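You operate a simulated robot arm through the tools that you are given. There is no shell and no other tool.

Carry out the task below with a simulated robot arm. There is one attempt and no reset: what you move stays moved.

TASK
Wipe the cake stand, set the cake on it and cover it.
Fine: dome onto the orange tape mark meanwhile; wipe with the block and put it back; seat the dome. Set down upright: loaf cake. What is to be rubbed or washed off counts as gone when no trace of it is left.

The check looks at the end state, three seconds after you hand in, the way a careful person would. Anything else that was tipped, shoved, dropped, spilled or broken makes it a failure. Lids that push on must go on centred and level and be pressed home; caps that screw on are set level and turned clockwise until they are tight.

THE ROBOT
A 7-joint arm with a two-finger parallel gripper, fixed in place. Base frame: the origin is on the floor under the middle of its stand, x ahead of it, y to its left, z up; the work surface is at about z = 920. Readings come in mm, degrees, newtons and seconds.
With the tool pointing down near the work surface it reaches from about 380 to 880 mm from the base axis. Its first joint turns from -143.0 to 143.0 degrees. Payload 3 kg.
The tool frame sits at the grasp point between the pads (the TCP): z along the fingers, y along the line on which they close. The tips reach 30 mm beyond it. Largest opening 94 mm; finger width 28, thickness 10; the body of the gripper, 50 by 96 mm, starts 55 mm behind the TCP.
Orientation is that of the tool frame in the base frame, as a unit quaternion [x, y, z, w]. With the fingers straight down and closing along the base's y, the tool's x points along the base's -x, its y along +y and its z along -z.

THE INTERFACE
- The arm moves only by the tool send_rows. Its argument "rows" is a list of rows, each an object (a shift or turn left out is 0, a gripper value left out holds the last) with "dp": the shift along the tool's x, y, z in units of 300 mm (1.0 is 300 mm), a list of three; "angular": the turn, a rotation vector about the tool's x, y, z in units of 180 degrees (1.0 is 180 degrees), a list of three; "hand": the opening in per cent of the stroke, from 0 (shut) to 100 (fully open). In form: [{"dp": [dx, dy, dz], "angular": [wx, wy, wz], "hand": hand}, ...]. A call has 1 to 20 rows; each row is the pose to reach, as a shift and turn from the pose commanded when the call began, along the tool's axes at that moment. A call with a number of a shift or a turn outside -1 to 1 is refused whole. Rows are played at 5 a second. More than 50 mm and 8.6 degrees between two rows, or a gripper value outside its range, and nothing of the call is played. Where a pose cannot be reached the arm comes as near as it can. A force on the tool above 40 N (or 10 N above the force at the start of the call, whichever is more), or a blocked arm, ends the call early, and 0.2 s more pass. The fingers move at their own pace (about 72 mm/s each) and stop on an object; they squeeze with about 41 N. The grip force told is the motor's: it shows also when the fingers shut on nothing. Time passes only in rows, and 0.2 s behind the last, so rows that repeat a pose let the fingers close. It gives the time, the measured TCP pose, the force on the tool (base axes), the opening and the grip force at its end, in the units of the frame above (readings bear some noise), with the torque about the TCP (base axes, N m) and any sound that the robot's microphone picked up, and new pictures: "views" is both (left out), scene, wrist or none.
- Cameras (640 x 400 px; columns grow to the right, rows downward): "scene" is fixed at [219.5, 499.1, 1547.1]; the picture's right is [-0.50, -0.86, 0.00], its down [-0.55, 0.32, -0.78] and it looks along [0.67, -0.39, -0.63] (base axes); focal length 334 px, centre (320, 200). "wrist" rides on the gripper at [76, 14, -102] in the tool frame; the picture's right is [-0.18, 0.98, 0.00], its down [-0.75, -0.14, -0.64] and it looks along [-0.63, -0.12, 0.77] (tool axes); focal length 243 px, centre (320, 200). There is no depth. A picture from a camera that has moved, and an enlarged one, comes with that camera's place and axes in the base frame and with its lens.
- inspect(camera, box): a new picture of the part [left, top, right, bottom] of that camera's present view, enlarged. The clock stands still meanwhile.
- sign_off(): hands the job in; it is judged then, once.

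Nothing tells you positions but the pictures and the camera data. Unless the task says otherwise, let go and move clear before handing in.

The tools are called after "Request:" by a JSON object that holds its "fn" and its "kwargs". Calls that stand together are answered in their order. send_rows: Moves the arm, as the interface text tells. Its arguments: {"type":"object","properties":{"rows":{"type":"array"},"views":{"type":"string","enum":["both","scene","wrist","none"]}},"required":["rows"]} The other tools are called the same way: inspect (camera, box) takes an enlarged picture of a part of a camera's view; sign_off () hands the job in.

At the start:

```text
time: 0.0
ee_pos: [604.7, 21.0, 1206.9]
ee_rot: [0.0, 1.0, 0.001, -0.001]
contact_force: [0.6, 0.4, 0.2]
torque: [0.01, 0.02, 0.02]
gripper_width: 93.9
grasp_force: 0.0
```

scene: 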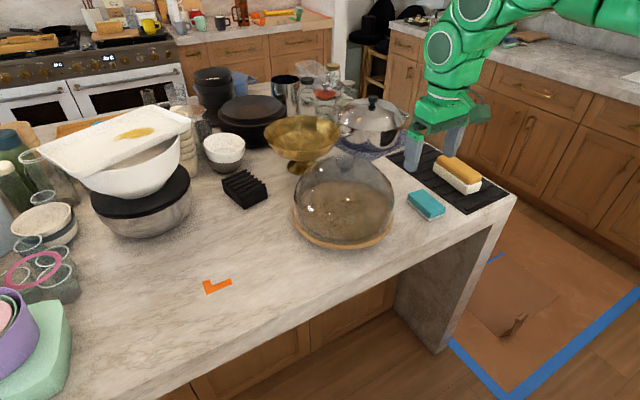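
wrist: 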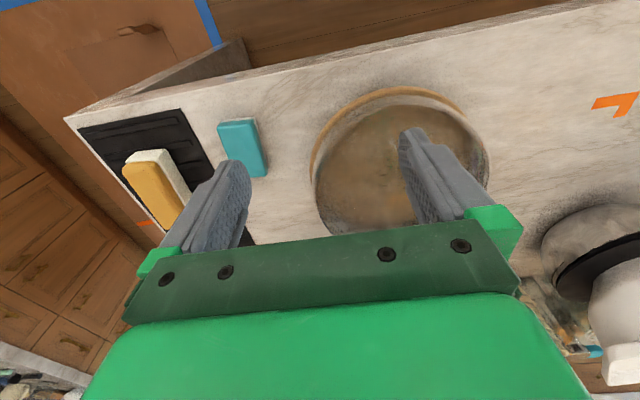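

I see a glass dome on a wooden stand near the front edge, a teal block next to it, a loaf cake on a black mat at the right, and an orange L-shaped tape mark on the left. I'll take enlarged pictures first to work out positions.

Request:
{"fn": "inspect", "kwargs": {"camera": "scene", "box": [270, 130, 430, 260]}}

Request:
{"fn": "inspect", "kwargs": {"camera": "scene", "box": [380, 120, 520, 230]}}

Request:
{"fn": "inspect", "kwargs": {"camera": "scene", "box": [160, 200, 320, 310]}}

Request:
{"fn": "inspect", "kwargs": {"camera": "wrist", "box": [60, 60, 640, 300]}}

```text
3.08 times, centred on (350, 195) of scene
camera zoom: at [219.5, 499.1, 1547.1], right [-0.5, -0.86, 0.0], down [-0.55, 0.32, -0.78], along [0.67, -0.39, -0.63], focal length 1029 px, centre (228, 215)
```

zoom: 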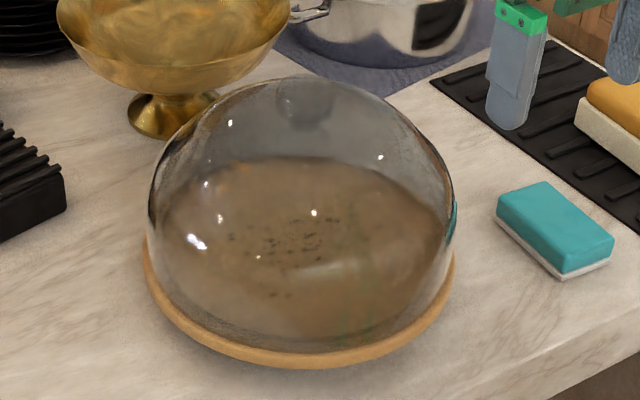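

```text
3.64 times, centred on (450, 175) of scene
camera zoom: at [219.5, 499.1, 1547.1], right [-0.5, -0.86, 0.0], down [-0.55, 0.32, -0.78], along [0.67, -0.39, -0.63], focal length 1216 px, centre (-153, 291)
```

zoom: 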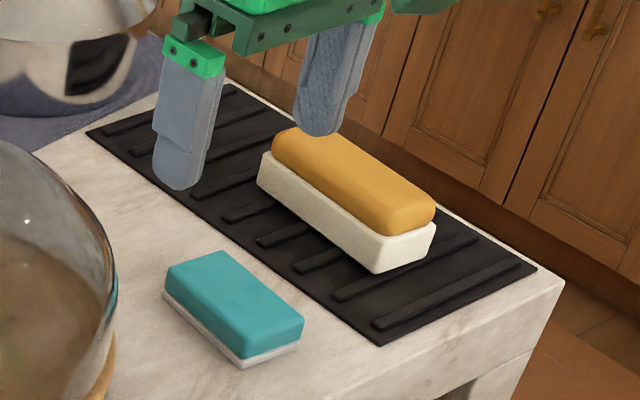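

```text
3.64 times, centred on (240, 255) of scene
camera zoom: at [219.5, 499.1, 1547.1], right [-0.5, -0.86, 0.0], down [-0.55, 0.32, -0.78], along [0.67, -0.39, -0.63], focal length 1216 px, centre (611, 0)
```

zoom: 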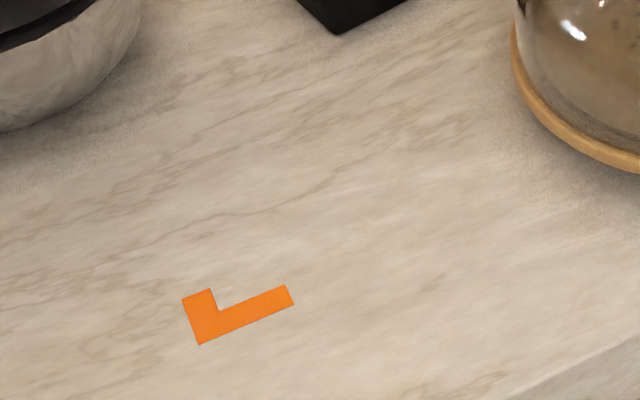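

```text
1.10 times, centred on (350, 180) of wrist
camera zoom: at [529.2, 35.1, 1310.3], right [0.18, 0.98, 0.0], down [0.75, -0.14, 0.64], along [0.63, -0.12, -0.77], focal length 268 px, centre (287, 222)
```

zoom: 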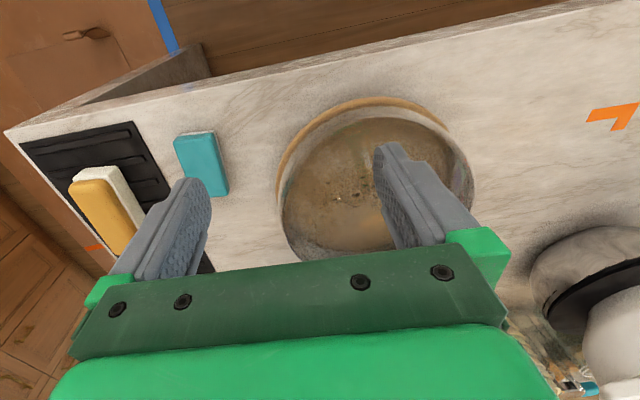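

The stand seems to be centred around (790, 92) with the table's near edge at x≈600. I'll look closer at the dome's knob, the tape mark and the block.

Request:
{"fn": "inspect", "kwargs": {"camera": "scene", "box": [310, 140, 390, 190]}}

Request:
{"fn": "inspect", "kwargs": {"camera": "wrist", "box": [300, 70, 500, 250]}}

Request:
{"fn": "inspect", "kwargs": {"camera": "scene", "box": [190, 265, 250, 302]}}

Request:
{"fn": "inspect", "kwargs": {"camera": "scene", "box": [400, 180, 460, 230]}}

```text
8.00 times, centred on (350, 165) of scene
camera zoom: at [219.5, 499.1, 1547.1], right [-0.5, -0.86, 0.0], down [-0.55, 0.32, -0.78], along [0.67, -0.39, -0.63], focal length 2676 px, centre (80, 480)
```

zoom: 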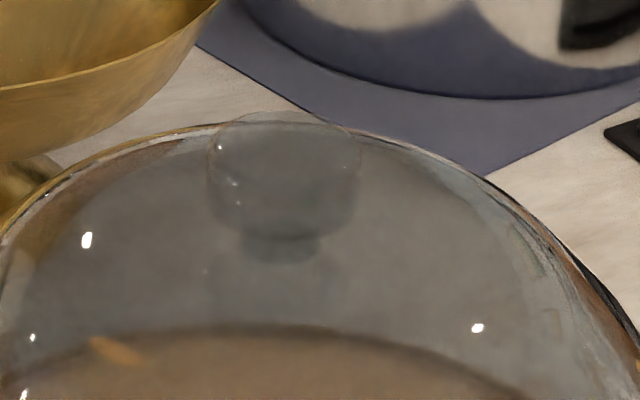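

```text
2.22 times, centred on (400, 160) of wrist
camera zoom: at [529.2, 35.1, 1310.3], right [0.18, 0.98, 0.0], down [0.75, -0.14, 0.64], along [0.63, -0.12, -0.77], focal length 539 px, centre (142, 289)
```

zoom: 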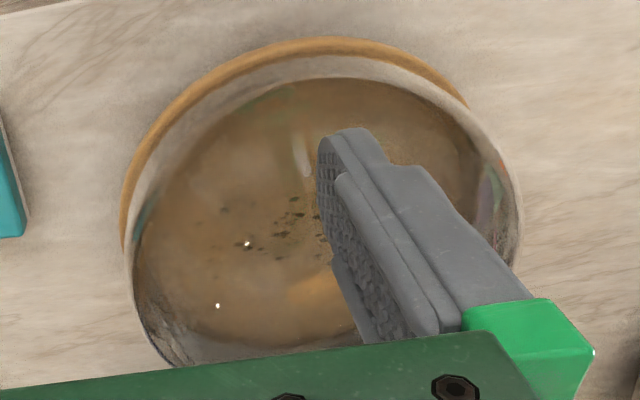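

```text
10.67 times, centred on (220, 284) of scene
camera zoom: at [219.5, 499.1, 1547.1], right [-0.5, -0.86, 0.0], down [-0.55, 0.32, -0.78], along [0.67, -0.39, -0.63], focal length 3568 px, centre (1387, -691)
```

zoom: 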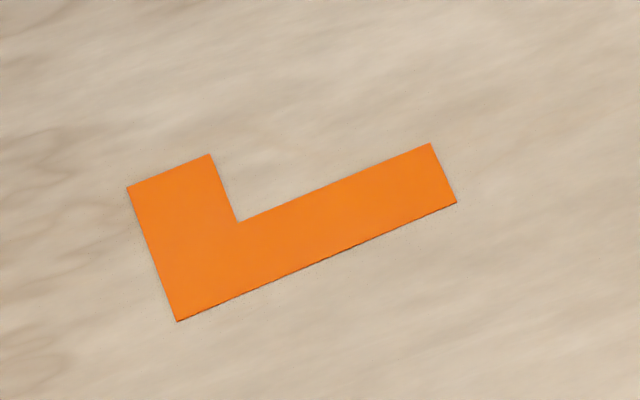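

```text
8.00 times, centred on (430, 205) of scene
camera zoom: at [219.5, 499.1, 1547.1], right [-0.5, -0.86, 0.0], down [-0.55, 0.32, -0.78], along [0.67, -0.39, -0.63], focal length 2676 px, centre (-560, 160)
```

zoom: 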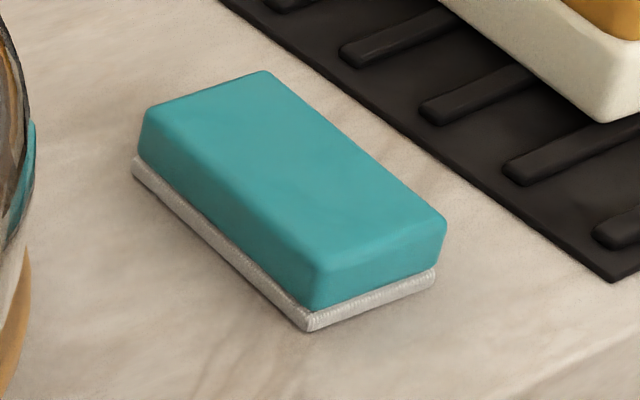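

The dome has a round knob about 46 mm wide, near (790, 95) with its top around z≈1118. I'll move above it with the hand open and use the wrist camera to refine that.

Request:
{"fn": "send_rows", "kwargs": {"rows": [{"dp": [-0.1, 0.04, -0.05], "angular": [0, 0, 0], "hand": 100}, {"dp": [-0.2, 0.08, -0.1]}, {"dp": [-0.3, 0.12, -0.1]}, {"dp": [-0.4, 0.16, -0.1]}, {"dp": [-0.5, 0.2, -0.1]}, {"dp": [-0.6, 0.24, -0.1]}, {"dp": [-0.617, 0.247, -0.1]}, {"dp": [-0.617, 0.247, -0.1]}], "views": "both"}}

```text
time: 1.8
ee_pos: [742.1, 77.0, 1229.2]
ee_rot: [0.001, 1.0, 0.0, -0.001]
contact_force: [0.7, -0.3, -0.3]
torque: [0.02, -0.03, -0.02]
gripper_width: 93.7
grasp_force: 0.1
out of reach, approached as far as the arm can: row 5, 6, 7, 8
camera wrist: at [666.8, 91.7, 1331.2], right [0.18, 0.98, 0.0], down [0.75, -0.14, 0.64], along [0.63, -0.12, -0.77], focal length 243 px, centre (320, 200)
```

scene: 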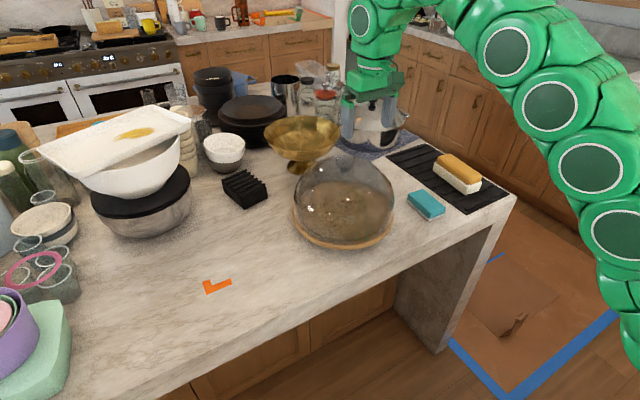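
wrist: 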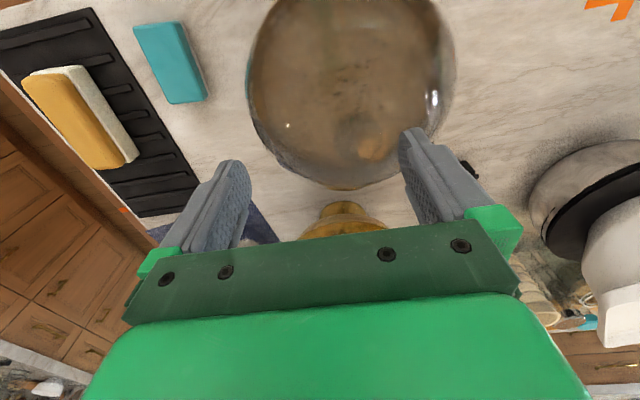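

The arm can't reach over the knob at this height, but by my estimate it can lower down. I'll zoom in on the wrist view to find the knob.

Request:
{"fn": "inspect", "kwargs": {"camera": "wrist", "box": [270, 90, 430, 190]}}

Request:
{"fn": "inspect", "kwargs": {"camera": "wrist", "box": [0, 0, 260, 200]}}

Request:
{"fn": "inspect", "kwargs": {"camera": "scene", "box": [310, 140, 410, 200]}}

```text
4.00 times, centred on (350, 140) of wrist
camera zoom: at [666.8, 91.7, 1331.2], right [0.18, 0.98, 0.0], down [0.75, -0.14, 0.64], along [0.63, -0.12, -0.77], focal length 970 px, centre (200, 440)
```

zoom: 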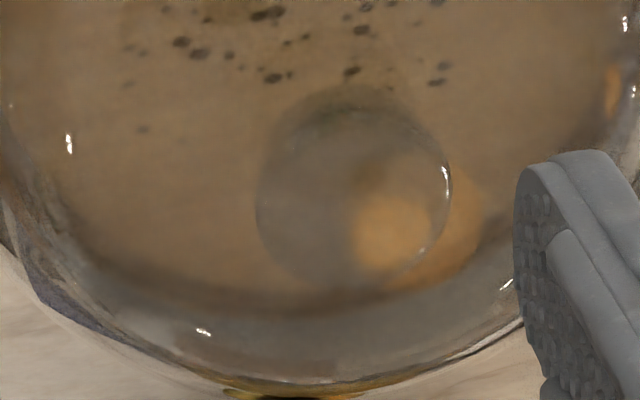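

```text
2.00 times, centred on (130, 100) of wrist
camera zoom: at [666.8, 91.7, 1331.2], right [0.18, 0.98, 0.0], down [0.75, -0.14, 0.64], along [0.63, -0.12, -0.77], focal length 485 px, centre (700, 400)
```

zoom: 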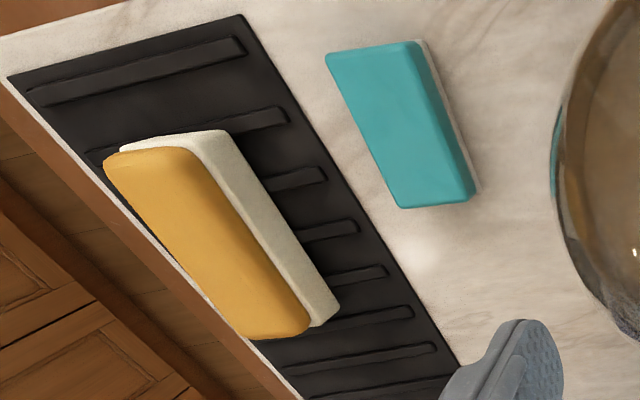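

```text
6.40 times, centred on (360, 170) of scene
camera zoom: at [219.5, 499.1, 1547.1], right [-0.5, -0.86, 0.0], down [-0.55, 0.32, -0.78], along [0.67, -0.39, -0.63], focal length 2141 px, centre (64, 392)
```

zoom: 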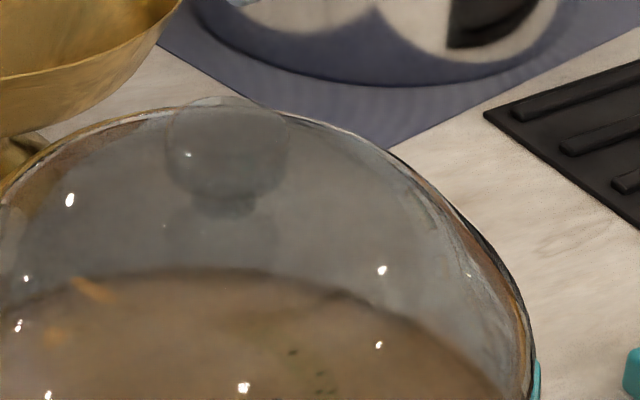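

The wrist view puts the knob near (780, 105). It looks like a flat disc at z≈1100–1115 on a thin neck, with the dome's top near 1083. I'll back off a little with a 15° outward tilt to gain reach, and check how the shifts are counted after an unreachable pose.

Request:
{"fn": "send_rows", "kwargs": {"rows": [{"dp": [0.1, 0, 0], "angular": [0, -0.02, 0], "hand": 100}, {"dp": [0.2, 0, 0], "angular": [0, -0.05, 0]}, {"dp": [0.2, 0, 0], "angular": [0, -0.0833, 0]}, {"dp": [0.2, 0, 0], "angular": [0, -0.0833, 0]}], "views": "both"}}

```text
time: 2.8
ee_pos: [682.6, 77.0, 1227.5]
ee_rot: [0.001, 0.991, -0.001, 0.131]
contact_force: [0.3, 0.0, -0.4]
torque: [0.04, 0.02, 0.01]
gripper_width: 94.2
grasp_force: 0.2
camera wrist: at [583.7, 91.5, 1306.6], right [0.18, 0.98, 0.05], down [0.56, -0.14, 0.82], along [0.81, -0.12, -0.58], focal length 243 px, centre (320, 200)
```

scene: 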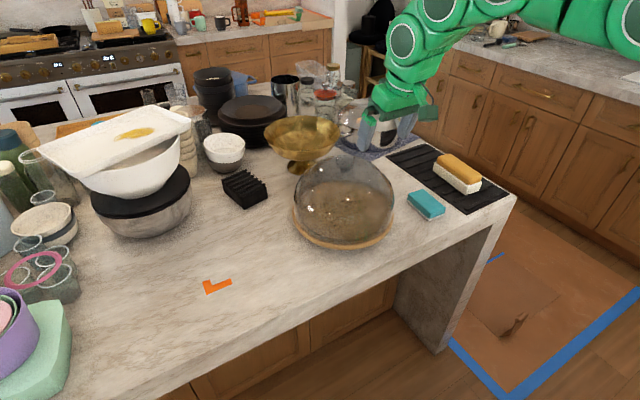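
wrist: 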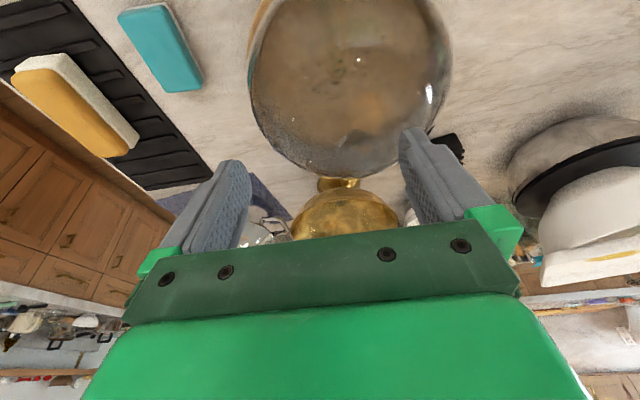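

Shifts are counted from the reached pose. I'll zoom in on the knob from this oblique angle to measure its height.

Request:
{"fn": "inspect", "kwargs": {"camera": "wrist", "box": [280, 80, 440, 180]}}

Request:
{"fn": "inspect", "kwargs": {"camera": "wrist", "box": [0, 0, 220, 170]}}

Request:
{"fn": "inspect", "kwargs": {"camera": "wrist", "box": [230, 0, 470, 180]}}

```text
4.00 times, centred on (360, 130) of wrist
camera zoom: at [583.7, 91.5, 1306.6], right [0.18, 0.98, 0.05], down [0.56, -0.14, 0.82], along [0.81, -0.12, -0.58], focal length 970 px, centre (160, 480)
```

zoom: 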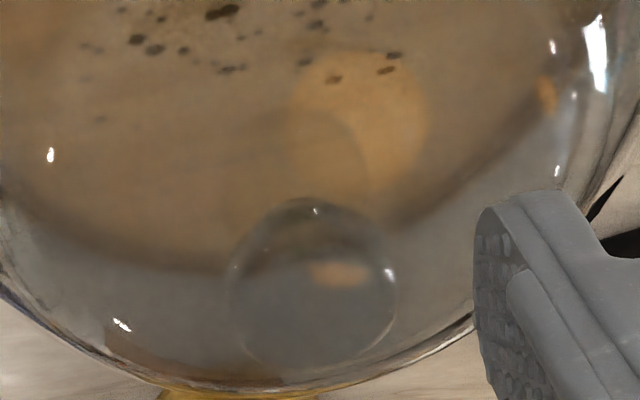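

```text
2.35 times, centred on (110, 85) of wrist
camera zoom: at [583.7, 91.5, 1306.6], right [0.18, 0.98, 0.05], down [0.56, -0.14, 0.82], along [0.81, -0.12, -0.58], focal length 571 px, centre (814, 471)
```

zoom: 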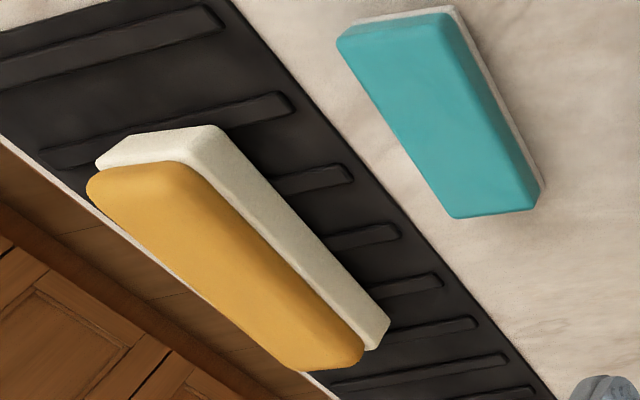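

```text
2.22 times, centred on (350, 90) of wrist
camera zoom: at [583.7, 91.5, 1306.6], right [0.18, 0.98, 0.05], down [0.56, -0.14, 0.82], along [0.81, -0.12, -0.58], focal length 539 px, centre (253, 444)
```

zoom: 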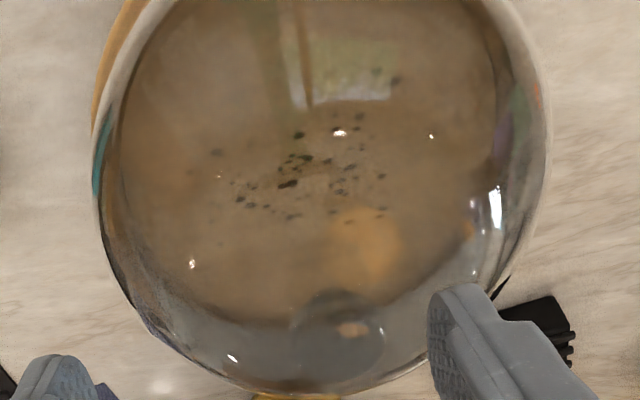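

Triangulating the views puts the knob centre at about (775, 107, 1112). I'll move to a pre-grasp point 60 mm back along the tilted tool axis and check the alignment.

Request:
{"fn": "send_rows", "kwargs": {"rows": [{"dp": [-0.08, 0.04, 0.09]}, {"dp": [-0.15, 0.08, 0.16]}, {"dp": [-0.197, 0.1, 0.2167]}, {"dp": [-0.197, 0.1, 0.2167]}], "views": "both"}}

```text
time: 3.8
ee_pos: [755.7, 108.0, 1179.8]
ee_rot: [0.0, 0.991, 0.0, 0.131]
contact_force: [0.0, -0.4, 0.5]
torque: [0.03, 0.01, 0.0]
gripper_width: 93.9
grasp_force: 0.0
camera wrist: at [656.4, 121.6, 1258.9], right [0.18, 0.98, 0.05], down [0.56, -0.14, 0.81], along [0.81, -0.12, -0.58], focal length 243 px, centre (320, 200)
```

scene: 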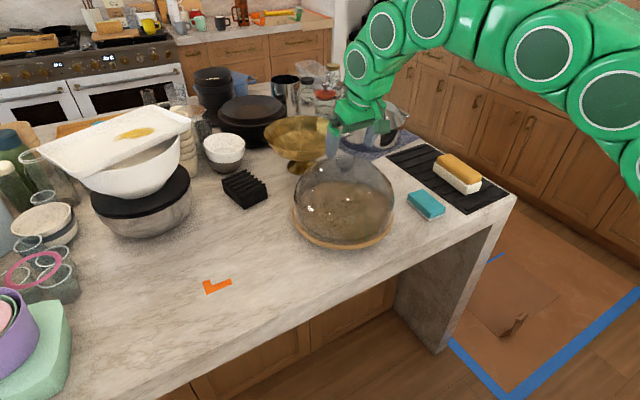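
wrist: 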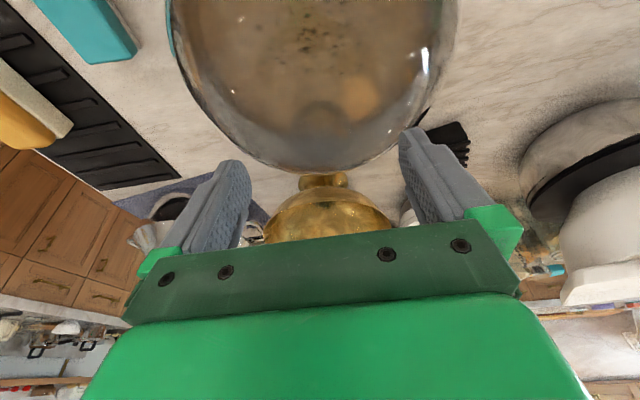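

Request:
{"fn": "inspect", "kwargs": {"camera": "wrist", "box": [240, 80, 400, 180]}}

Request:
{"fn": "inspect", "kwargs": {"camera": "scene", "box": [300, 110, 400, 180]}}

```text
4.00 times, centred on (320, 130) of wrist
camera zoom: at [656.4, 121.6, 1258.9], right [0.18, 0.98, 0.05], down [0.56, -0.14, 0.81], along [0.81, -0.12, -0.58], focal length 970 px, centre (320, 480)
```

zoom: 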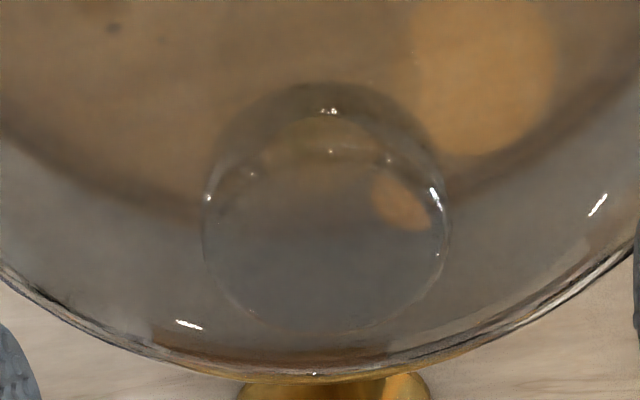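

```text
5.71 times, centred on (350, 145) of scene
camera zoom: at [219.5, 499.1, 1547.1], right [-0.5, -0.86, 0.0], down [-0.55, 0.32, -0.78], along [0.67, -0.39, -0.63], focal length 1912 px, centre (149, 514)
```

zoom: 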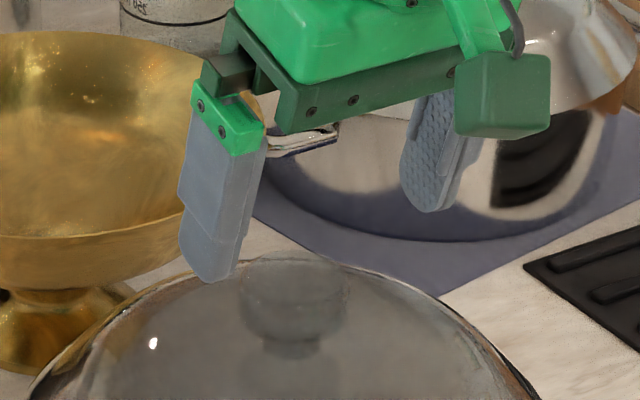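

The knob is centred between the fingers. I'll lower along the tool axis so the tips stay just above the dome's glass.

Request:
{"fn": "send_rows", "kwargs": {"rows": [{"dp": [-0.002, -0.003, 0.05]}, {"dp": [-0.004, -0.003, 0.1]}, {"dp": [-0.006, -0.003, 0.14]}, {"dp": [-0.008, -0.003, 0.17]}, {"dp": [-0.009, -0.003, 0.185]}, {"dp": [-0.009, -0.003, 0.198]}, {"dp": [-0.009, -0.003, 0.198]}], "views": "both"}}

```text
time: 5.4
ee_pos: [773.5, 106.1, 1123.0]
ee_rot: [-0.001, 0.991, 0.0, 0.132]
contact_force: [-4.4, 0.0, 11.4]
torque: [-0.08, 0.16, 0.0]
gripper_width: 94.0
grasp_force: 0.1
camera wrist: at [673.9, 120.7, 1202.6], right [0.18, 0.98, 0.05], down [0.56, -0.14, 0.82], along [0.81, -0.12, -0.58], focal length 243 px, centre (320, 200)
```

scene: 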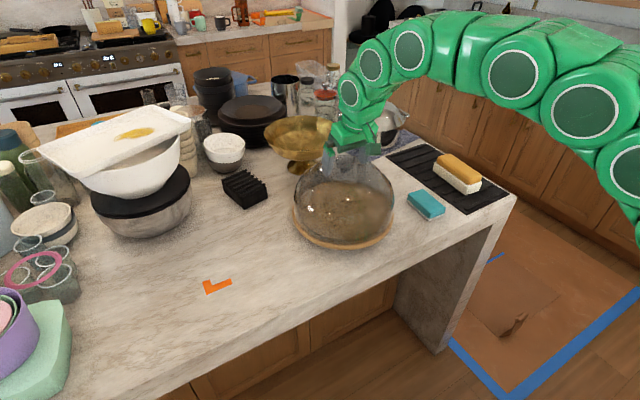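
wrist: 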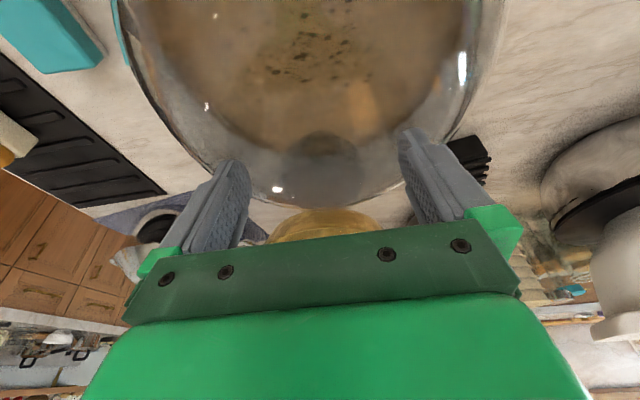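

The fingertips are lightly touching the glass, about 11 N. I'll look at the knob relative to the pads before closing.

Request:
{"fn": "inspect", "kwargs": {"camera": "wrist", "box": [220, 100, 460, 240]}}

Request:
{"fn": "inspect", "kwargs": {"camera": "scene", "box": [310, 120, 400, 180]}}

```text
2.67 times, centred on (340, 170) of wrist
camera zoom: at [673.9, 120.7, 1202.6], right [0.18, 0.98, 0.05], down [0.56, -0.14, 0.82], along [0.81, -0.12, -0.58], focal length 647 px, centre (267, 280)
```

zoom: 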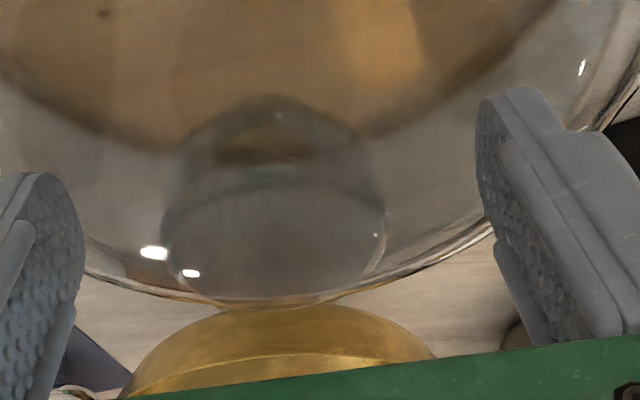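

```text
6.67 times, centred on (355, 150) of scene
camera zoom: at [219.5, 499.1, 1547.1], right [-0.5, -0.86, 0.0], down [-0.55, 0.32, -0.78], along [0.67, -0.39, -0.63], focal length 2230 px, centre (87, 533)
```

zoom: 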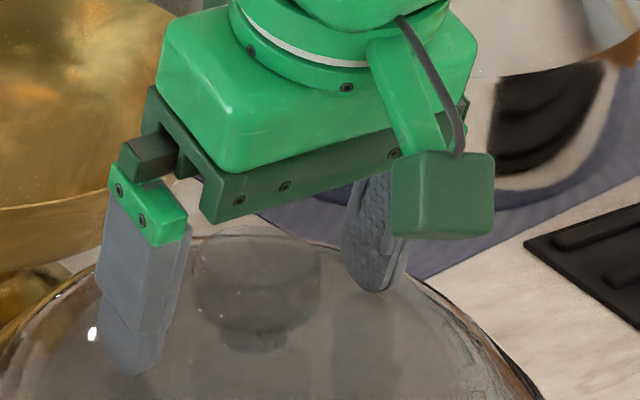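

I'll raise 9 mm so the tips clear the glass as they move inward, nudge y, then close on the knob.

Request:
{"fn": "send_rows", "kwargs": {"rows": [{"dp": [-0.004, 0.003, -0.015], "hand": 100}, {"dp": [-0.0078, 0.005, -0.029], "hand": 100}, {"dp": [-0.0078, 0.005, -0.029], "hand": 70}, {"dp": [-0.0078, 0.005, -0.029], "hand": 50}, {"dp": [-0.0078, 0.005, -0.029], "hand": 0}, {"dp": [-0.0078, 0.005, -0.029], "hand": 0}, {"dp": [-0.0078, 0.005, -0.029], "hand": 0}, {"dp": [-0.0078, 0.005, -0.029], "hand": 0}], "views": "both"}}

```text
time: 7.2
ee_pos: [773.1, 107.8, 1130.6]
ee_rot: [0.0, 0.991, 0.0, 0.13]
contact_force: [-0.5, -0.8, 0.3]
torque: [0.03, -0.02, -0.04]
gripper_width: 45.6
grasp_force: 40.9
camera wrist: at [673.9, 122.3, 1210.6], right [0.18, 0.98, 0.05], down [0.56, -0.14, 0.81], along [0.81, -0.12, -0.58], focal length 243 px, centre (320, 200)
```

scene: 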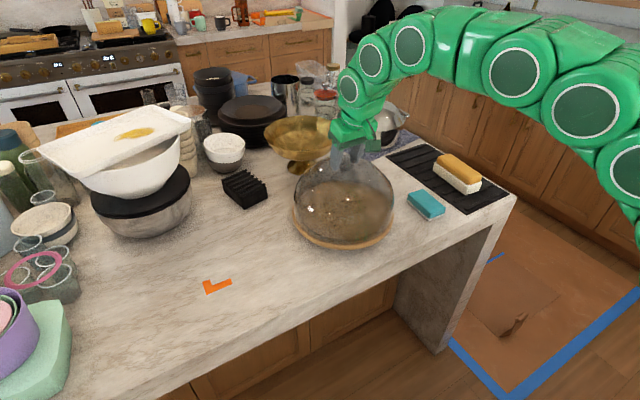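
wrist: 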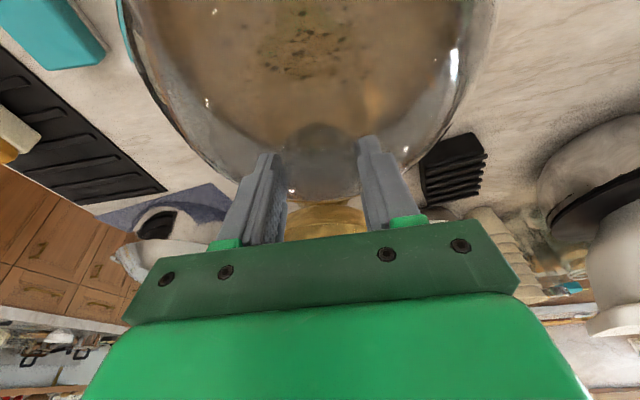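

The knob is gripped at 45.6 mm. I'll note this seated pose (773.1, 107.8, 1130.6) and lift gently, first 30 mm, then check.

Request:
{"fn": "send_rows", "kwargs": {"rows": [{"dp": [-0.0043, 0, -0.0161]}, {"dp": [-0.0087, 0, -0.0322]}, {"dp": [-0.013, 0, -0.0483]}, {"dp": [-0.0173, 0, -0.0644]}, {"dp": [-0.0259, 0, -0.0966]}, {"dp": [-0.0259, 0, -0.0966]}], "views": "both"}}

```text
time: 8.6
ee_pos: [773.0, 106.9, 1161.3]
ee_rot: [0.0, 0.991, 0.0, 0.13]
contact_force: [0.7, 0.0, -0.7]
torque: [0.04, 0.05, 0.01]
gripper_width: 0.1
grasp_force: 32.8
camera wrist: at [674.3, 121.9, 1240.7], right [0.18, 0.98, 0.05], down [0.56, -0.14, 0.82], along [0.81, -0.12, -0.58], focal length 243 px, centre (320, 200)
```

scene: 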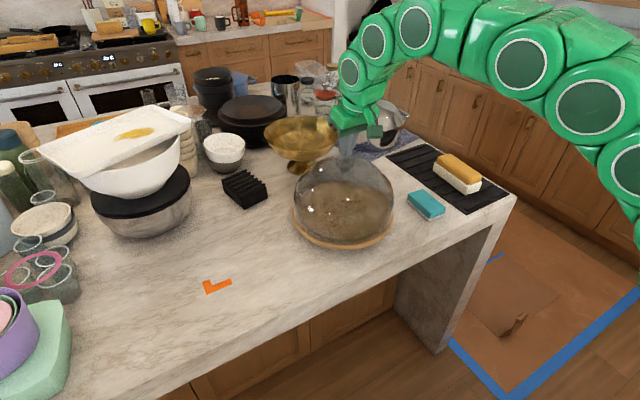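
wrist: 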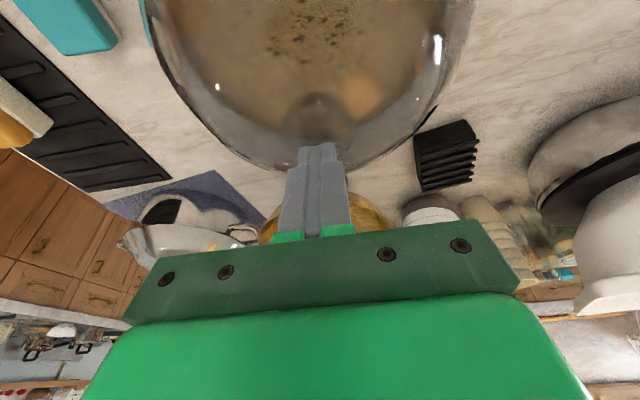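

The grip slipped off the knob during the lift; the dome looks unmoved and still seated. I'll look closely at the knob's shape to find a better grip height.

Request:
{"fn": "inspect", "kwargs": {"camera": "scene", "box": [325, 145, 375, 177]}}

Request:
{"fn": "inspect", "kwargs": {"camera": "scene", "box": [280, 140, 410, 260]}}

Request:
{"fn": "inspect", "kwargs": {"camera": "wrist", "box": [240, 70, 400, 170]}}

```text
12.50 times, centred on (350, 161) of scene
camera zoom: at [219.5, 499.1, 1547.1], right [-0.5, -0.86, 0.0], down [-0.55, 0.32, -0.78], along [0.67, -0.39, -0.63], focal length 4181 px, centre (-55, 688)
```

zoom: 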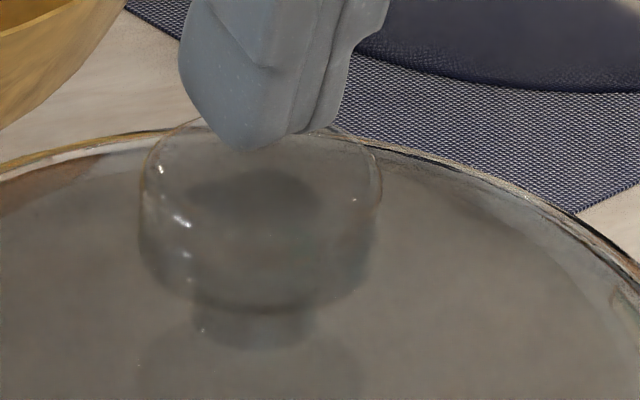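

```text
3.33 times, centred on (345, 200) of scene
camera zoom: at [219.5, 499.1, 1547.1], right [-0.5, -0.86, 0.0], down [-0.55, 0.32, -0.78], along [0.67, -0.39, -0.63], focal length 1115 px, centre (237, 200)
```

zoom: 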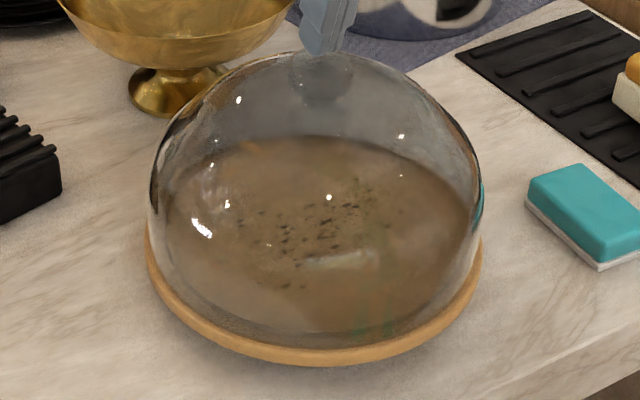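

```text
4.00 times, centred on (320, 120) of wrist
camera zoom: at [674.3, 121.9, 1240.7], right [0.18, 0.98, 0.05], down [0.56, -0.14, 0.82], along [0.81, -0.12, -0.58], focal length 970 px, centre (320, 520)
```

zoom: 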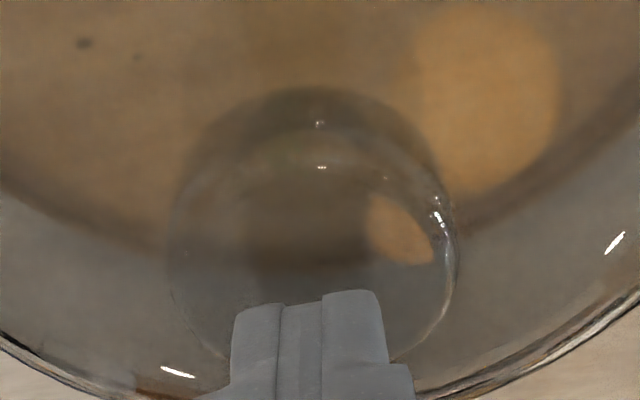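

The knob is a short rounded disc at z≈1100–1117, just above the glass, so my grip was too high on it. I'll open to about 60 mm, reduce the tilt to 8° so the tips can go lower, and re-align.

Request:
{"fn": "send_rows", "kwargs": {"rows": [{"dp": [-0.0088, 0.003, -0.02], "angular": [0, 0, 0], "hand": 30}, {"dp": [-0.0088, 0.003, -0.02], "angular": [0, 0.02, 0], "hand": 64}, {"dp": [-0.0088, 0.003, -0.02], "angular": [0, 0.0389, 0], "hand": 64}, {"dp": [-0.0088, 0.003, -0.02], "angular": [0, 0.0389, 0], "hand": 64}], "views": "both"}}

```text
time: 9.6
ee_pos: [774.1, 108.8, 1166.6]
ee_rot: [0.001, 0.998, 0.0, 0.07]
contact_force: [-0.1, -0.4, 0.7]
torque: [0.01, 0.0, 0.01]
gripper_width: 60.3
grasp_force: 0.1
camera wrist: at [685.5, 122.4, 1258.8], right [0.18, 0.98, 0.03], down [0.66, -0.14, 0.74], along [0.73, -0.12, -0.67], focal length 243 px, centre (320, 200)
```

scene: 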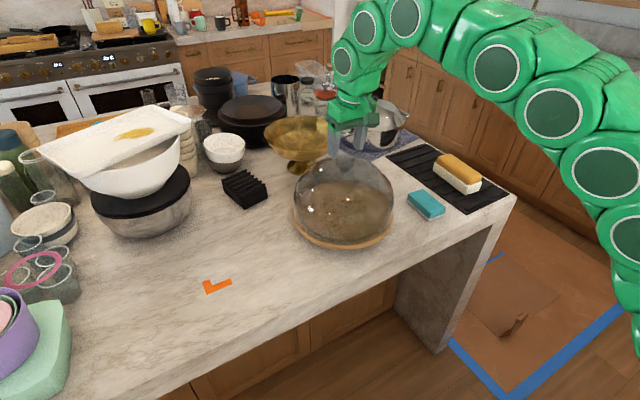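
wrist: 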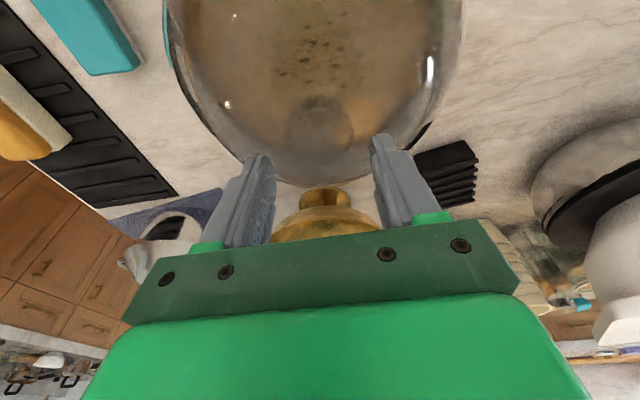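

Request:
{"fn": "inspect", "kwargs": {"camera": "wrist", "box": [240, 80, 400, 180]}}

Request:
{"fn": "inspect", "kwargs": {"camera": "scene", "box": [320, 125, 380, 175]}}

```text
4.00 times, centred on (320, 130) of wrist
camera zoom: at [685.5, 122.4, 1258.8], right [0.18, 0.98, 0.03], down [0.66, -0.14, 0.74], along [0.73, -0.12, -0.67], focal length 970 px, centre (320, 480)
```

zoom: 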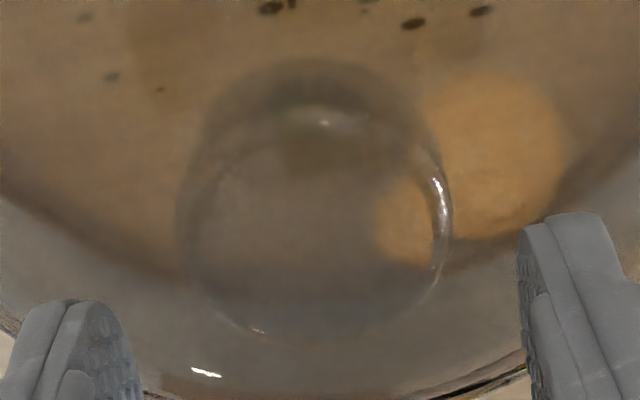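

```text
8.00 times, centred on (350, 150) of scene
camera zoom: at [219.5, 499.1, 1547.1], right [-0.5, -0.86, 0.0], down [-0.55, 0.32, -0.78], along [0.67, -0.39, -0.63], focal length 2676 px, centre (80, 600)
```

zoom: 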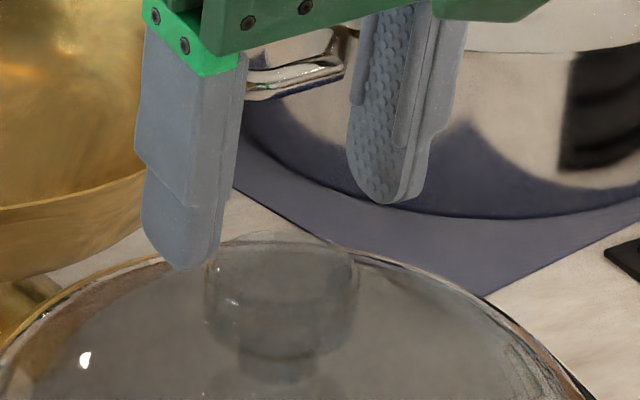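

Request:
{"fn": "send_rows", "kwargs": {"rows": [{"dp": [0.004, -0.0017, 0.05]}, {"dp": [0.008, -0.0017, 0.09]}, {"dp": [0.0113, -0.0017, 0.115]}, {"dp": [0.0113, -0.0017, 0.1216]}, {"dp": [0.0115, -0.0017, 0.128]}, {"dp": [0.0115, -0.0017, 0.128]}], "views": "none"}}

```text
time: 11.0
ee_pos: [777.3, 107.1, 1129.0]
ee_rot: [0.0, 0.998, -0.001, 0.07]
contact_force: [0.0, -0.6, 0.0]
torque: [0.0, 0.0, 0.0]
gripper_width: 60.3
grasp_force: 0.0
```

Request:
{"fn": "send_rows", "kwargs": {"rows": [{"dp": [0.003, 0.003, 0.004]}, {"dp": [0.003, 0.003, 0.0075]}, {"dp": [0.003, 0.003, 0.0105]}, {"dp": [0.003, 0.003, 0.0135]}, {"dp": [0.003, 0.003, 0.0135]}], "views": "none"}}

```text
time: 12.2
ee_pos: [775.7, 109.6, 1126.2]
ee_rot: [0.0, 0.998, 0.0, 0.07]
contact_force: [0.7, 0.5, -0.1]
torque: [-0.01, 0.01, 0.02]
gripper_width: 60.0
grasp_force: 0.1
```

Request:
{"fn": "send_rows", "kwargs": {"rows": [{"dp": [0, -0.003, 0.004]}, {"dp": [0, -0.003, 0.008]}, {"dp": [0, -0.003, 0.012]}, {"dp": [0, -0.003, 0.016]}, {"dp": [0, -0.003, 0.016]}], "views": "none"}}

```text
time: 13.4
ee_pos: [776.4, 106.8, 1122.6]
ee_rot: [0.0, 0.997, -0.001, 0.071]
contact_force: [-1.6, 1.5, 29.0]
torque: [-0.06, 0.31, -0.09]
gripper_width: 60.3
grasp_force: 0.1
```

Glass contact begins at about z 1123. I'll raise 4 mm and close there.

Request:
{"fn": "send_rows", "kwargs": {"rows": [{"dp": [0, 0.002, -0.0133], "hand": 64}, {"dp": [0, 0.002, -0.0133], "hand": 64}, {"dp": [0, 0.002, -0.0133], "hand": 55}, {"dp": [0, 0.002, -0.0133], "hand": 30}, {"dp": [0, 0.002, -0.0133], "hand": 0}, {"dp": [0, 0.002, -0.0133], "hand": 0}, {"dp": [0, 0.002, -0.0133], "hand": 0}], "views": "both"}}

Request:
{"fn": "inspect", "kwargs": {"camera": "scene", "box": [320, 125, 380, 175]}}

Request:
{"fn": "inspect", "kwargs": {"camera": "wrist", "box": [240, 80, 400, 180]}}

```text
time: 15.0
ee_pos: [775.6, 109.0, 1124.6]
ee_rot: [0.0, 0.998, 0.0, 0.07]
contact_force: [-0.3, 0.8, 0.4]
torque: [0.0, -0.04, -0.04]
gripper_width: 45.9
grasp_force: 40.7
camera wrist: at [687.5, 123.0, 1215.4], right [0.18, 0.98, 0.03], down [0.66, -0.14, 0.74], along [0.73, -0.12, -0.67], focal length 243 px, centre (320, 200)
```

scene: 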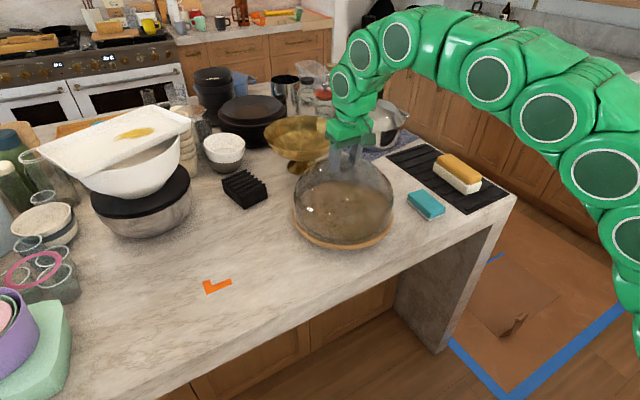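
wrist: 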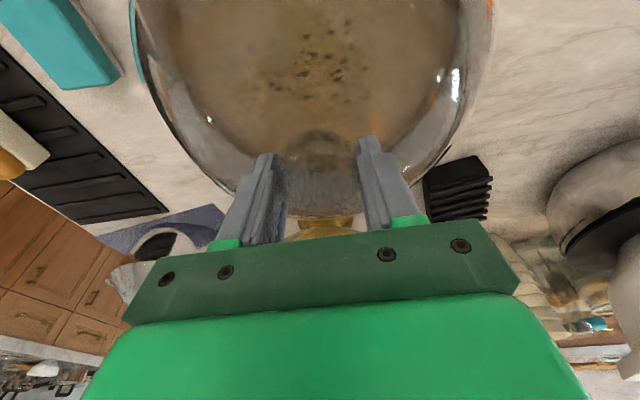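

```text
8.00 times, centred on (350, 150) of scene
camera zoom: at [219.5, 499.1, 1547.1], right [-0.5, -0.86, 0.0], down [-0.55, 0.32, -0.78], along [0.67, -0.39, -0.63], focal length 2676 px, centre (80, 600)
```

zoom: 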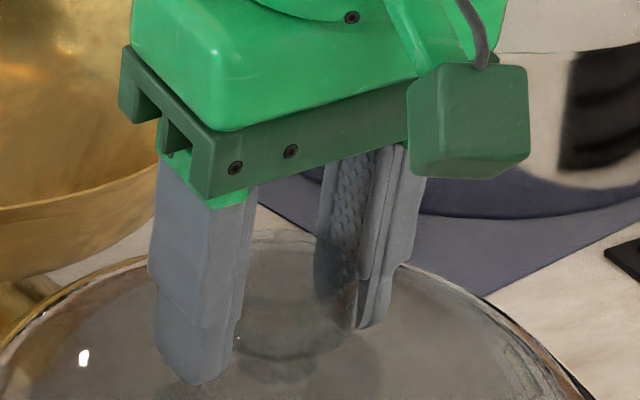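

```text
4.00 times, centred on (320, 130) of wrist
camera zoom: at [687.5, 123.0, 1215.4], right [0.18, 0.98, 0.03], down [0.66, -0.14, 0.74], along [0.73, -0.12, -0.67], focal length 970 px, centre (320, 480)
```

zoom: 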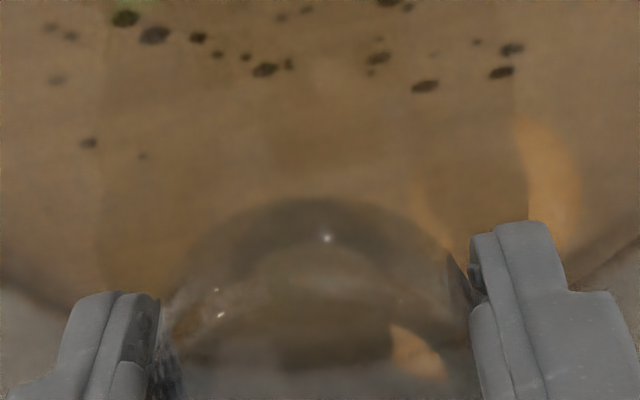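

The pads now wrap the whole knob (45.9 mm). I'll lift very slowly, 10 mm, and check that it holds.

Request:
{"fn": "send_rows", "kwargs": {"rows": [{"dp": [-0.0005, 0, -0.0033]}, {"dp": [-0.0009, 0, -0.0066]}, {"dp": [-0.0014, 0, -0.0099]}, {"dp": [-0.0019, 0, -0.0132]}, {"dp": [-0.0028, 0, -0.0198]}, {"dp": [-0.0037, 0, -0.0264]}, {"dp": [-0.0046, 0, -0.033]}, {"dp": [-0.0046, 0, -0.033]}], "views": "scene"}}

Request:
{"fn": "inspect", "kwargs": {"camera": "scene", "box": [280, 140, 410, 260]}}

```text
time: 16.8
ee_pos: [776.1, 108.9, 1133.7]
ee_rot: [0.0, 0.998, 0.0, 0.069]
contact_force: [0.0, -0.5, -5.0]
torque: [-0.01, 0.01, 0.01]
gripper_width: 45.9
grasp_force: 40.9
```

scene: 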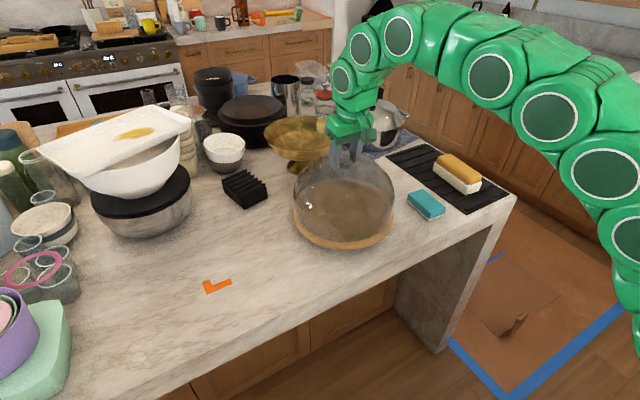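

```text
3.33 times, centred on (345, 200) of scene
camera zoom: at [219.5, 499.1, 1547.1], right [-0.5, -0.86, 0.0], down [-0.55, 0.32, -0.78], along [0.67, -0.39, -0.63], focal length 1115 px, centre (237, 200)
```

zoom: 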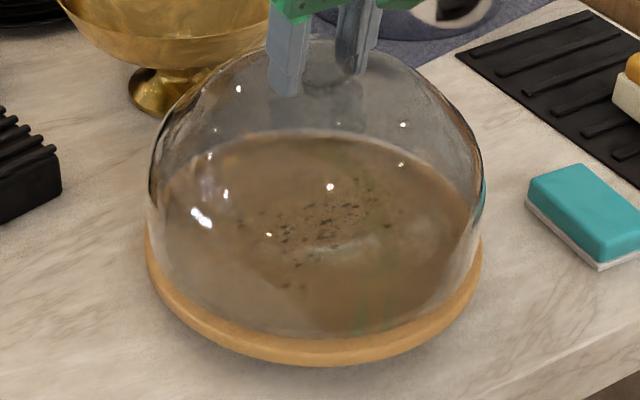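

The dome is lifted and held (about 5 N weight). I'll raise it further and pull back slightly from the brass bowl.

Request:
{"fn": "send_rows", "kwargs": {"rows": [{"dp": [-0.0046, 0, -0.033]}, {"dp": [-0.0093, 0, -0.066]}, {"dp": [-0.0139, 0, -0.099]}, {"dp": [0.02, 0, -0.104]}, {"dp": [0.06, 0, -0.109]}, {"dp": [0.1, 0, -0.115]}, {"dp": [0.118, 0, -0.1175]}, {"dp": [0.118, 0, -0.1175]}], "views": "both"}}

```text
time: 18.6
ee_pos: [735.9, 108.5, 1164.4]
ee_rot: [0.0, 0.998, 0.0, 0.07]
contact_force: [0.5, -0.8, -4.9]
torque: [-0.01, -0.04, 0.0]
gripper_width: 46.2
grasp_force: 41.0
camera wrist: at [647.4, 123.0, 1255.8], right [0.18, 0.98, 0.03], down [0.66, -0.14, 0.74], along [0.73, -0.12, -0.67], focal length 243 px, centre (320, 200)
```

scene: 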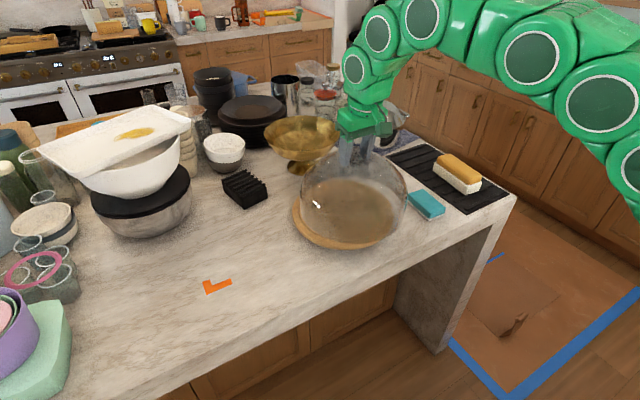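
wrist: 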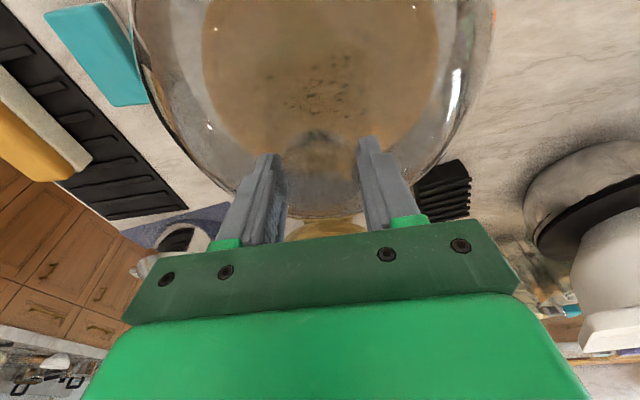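

The dome travels level. Next I'll carry it toward the tape mark, yawing with the arm so the tilt stays radial.

Request:
{"fn": "send_rows", "kwargs": {"rows": [{"dp": [0.002, 0.06, 0], "angular": [-0.002, 0, -0.0154]}, {"dp": [0.004, 0.15, 0], "angular": [-0.0043, 0, -0.0308]}, {"dp": [0.006, 0.25, 0], "angular": [-0.0065, 0, -0.0462]}, {"dp": [0.008, 0.35, 0], "angular": [-0.0086, 0, -0.0616]}, {"dp": [0.01, 0.45, 0], "angular": [-0.0108, 0, -0.077]}, {"dp": [0.012, 0.55, 0], "angular": [-0.013, 0, -0.0924]}, {"dp": [0.014, 0.65, 0], "angular": [-0.0151, 0, -0.1078]}, {"dp": [0.016, 0.74, 0], "angular": [-0.0173, 0, -0.1232]}, {"dp": [0.018, 0.82, 0], "angular": [-0.0194, 0, -0.1386]}, {"dp": [0.02, 0.88, 0], "angular": [-0.0216, 0, -0.154]}, {"dp": [0.02, 0.9, 0], "angular": [-0.0216, 0, -0.154]}, {"dp": [0.02, 0.9, 0], "angular": [-0.0216, 0, -0.154]}], "views": "both"}}

```text
time: 21.2
ee_pos: [730.1, 377.2, 1163.5]
ee_rot: [-0.241, 0.968, 0.015, 0.067]
contact_force: [0.0, 0.9, -5.7]
torque: [0.04, 0.02, -0.03]
gripper_width: 46.0
grasp_force: 41.0
camera wrist: at [645.8, 348.6, 1253.6], right [-0.3, 0.95, 0.03], down [0.65, 0.18, 0.74], along [0.7, 0.24, -0.67], focal length 243 px, centre (320, 200)
```

scene: 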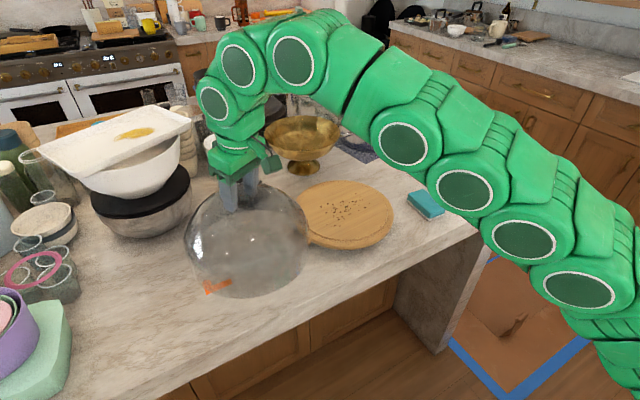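
wrist: 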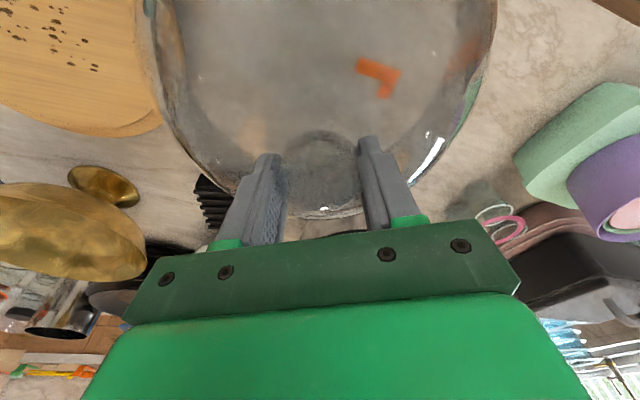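

The stand is bare now: a wooden disc with black crumbs on it. I'll lower the dome while moving it out over the orange mark, staying clear of the table's edge.

Request:
{"fn": "send_rows", "kwargs": {"rows": [{"dp": [-0.019, 0.0207, 0.032]}, {"dp": [-0.038, 0.0414, 0.064]}, {"dp": [-0.057, 0.062, 0.0965]}, {"dp": [-0.076, 0.0827, 0.1287]}, {"dp": [-0.076, 0.0827, 0.1287]}], "views": "both"}}

Request:
{"fn": "inspect", "kwargs": {"camera": "scene", "box": [170, 150, 330, 310]}}

```text
time: 22.4
ee_pos: [742.7, 414.9, 1128.2]
ee_rot: [-0.242, 0.968, 0.018, 0.068]
contact_force: [1.1, 0.0, -5.1]
torque: [0.03, -0.02, 0.01]
gripper_width: 46.1
grasp_force: 41.3
camera wrist: at [658.6, 384.6, 1218.5], right [-0.3, 0.95, 0.03], down [0.65, 0.18, 0.74], along [0.7, 0.24, -0.67], focal length 243 px, centre (320, 200)
```

scene: 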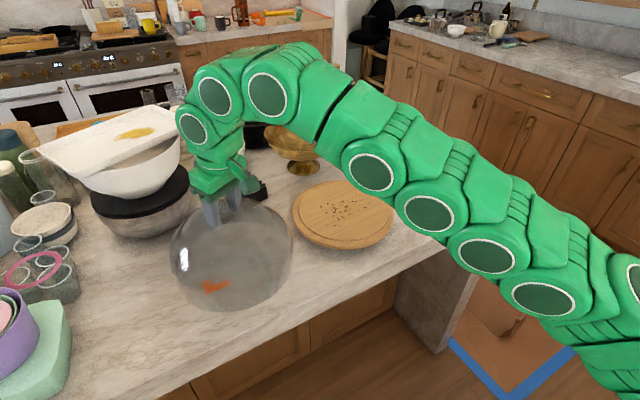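
wrist: 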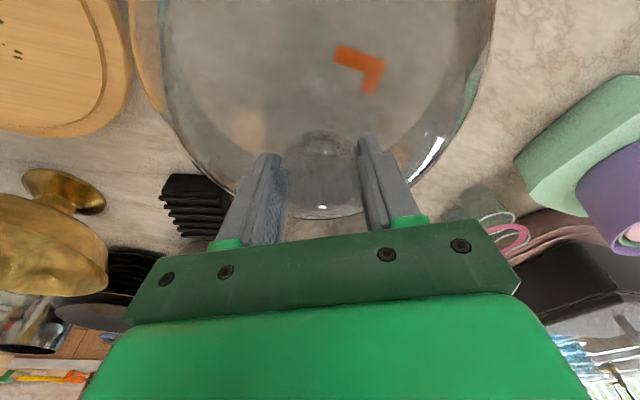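

```text
2.50 times, centred on (250, 230) of scene
camera zoom: at [219.5, 499.1, 1547.1], right [-0.5, -0.86, 0.0], down [-0.55, 0.32, -0.78], along [0.67, -0.39, -0.63], focal length 836 px, centre (495, 125)
```

zoom: 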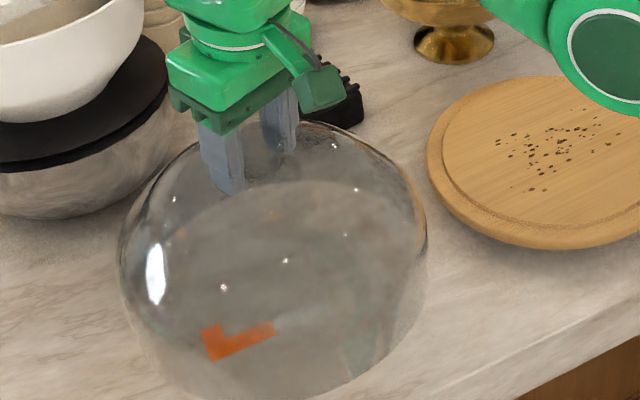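

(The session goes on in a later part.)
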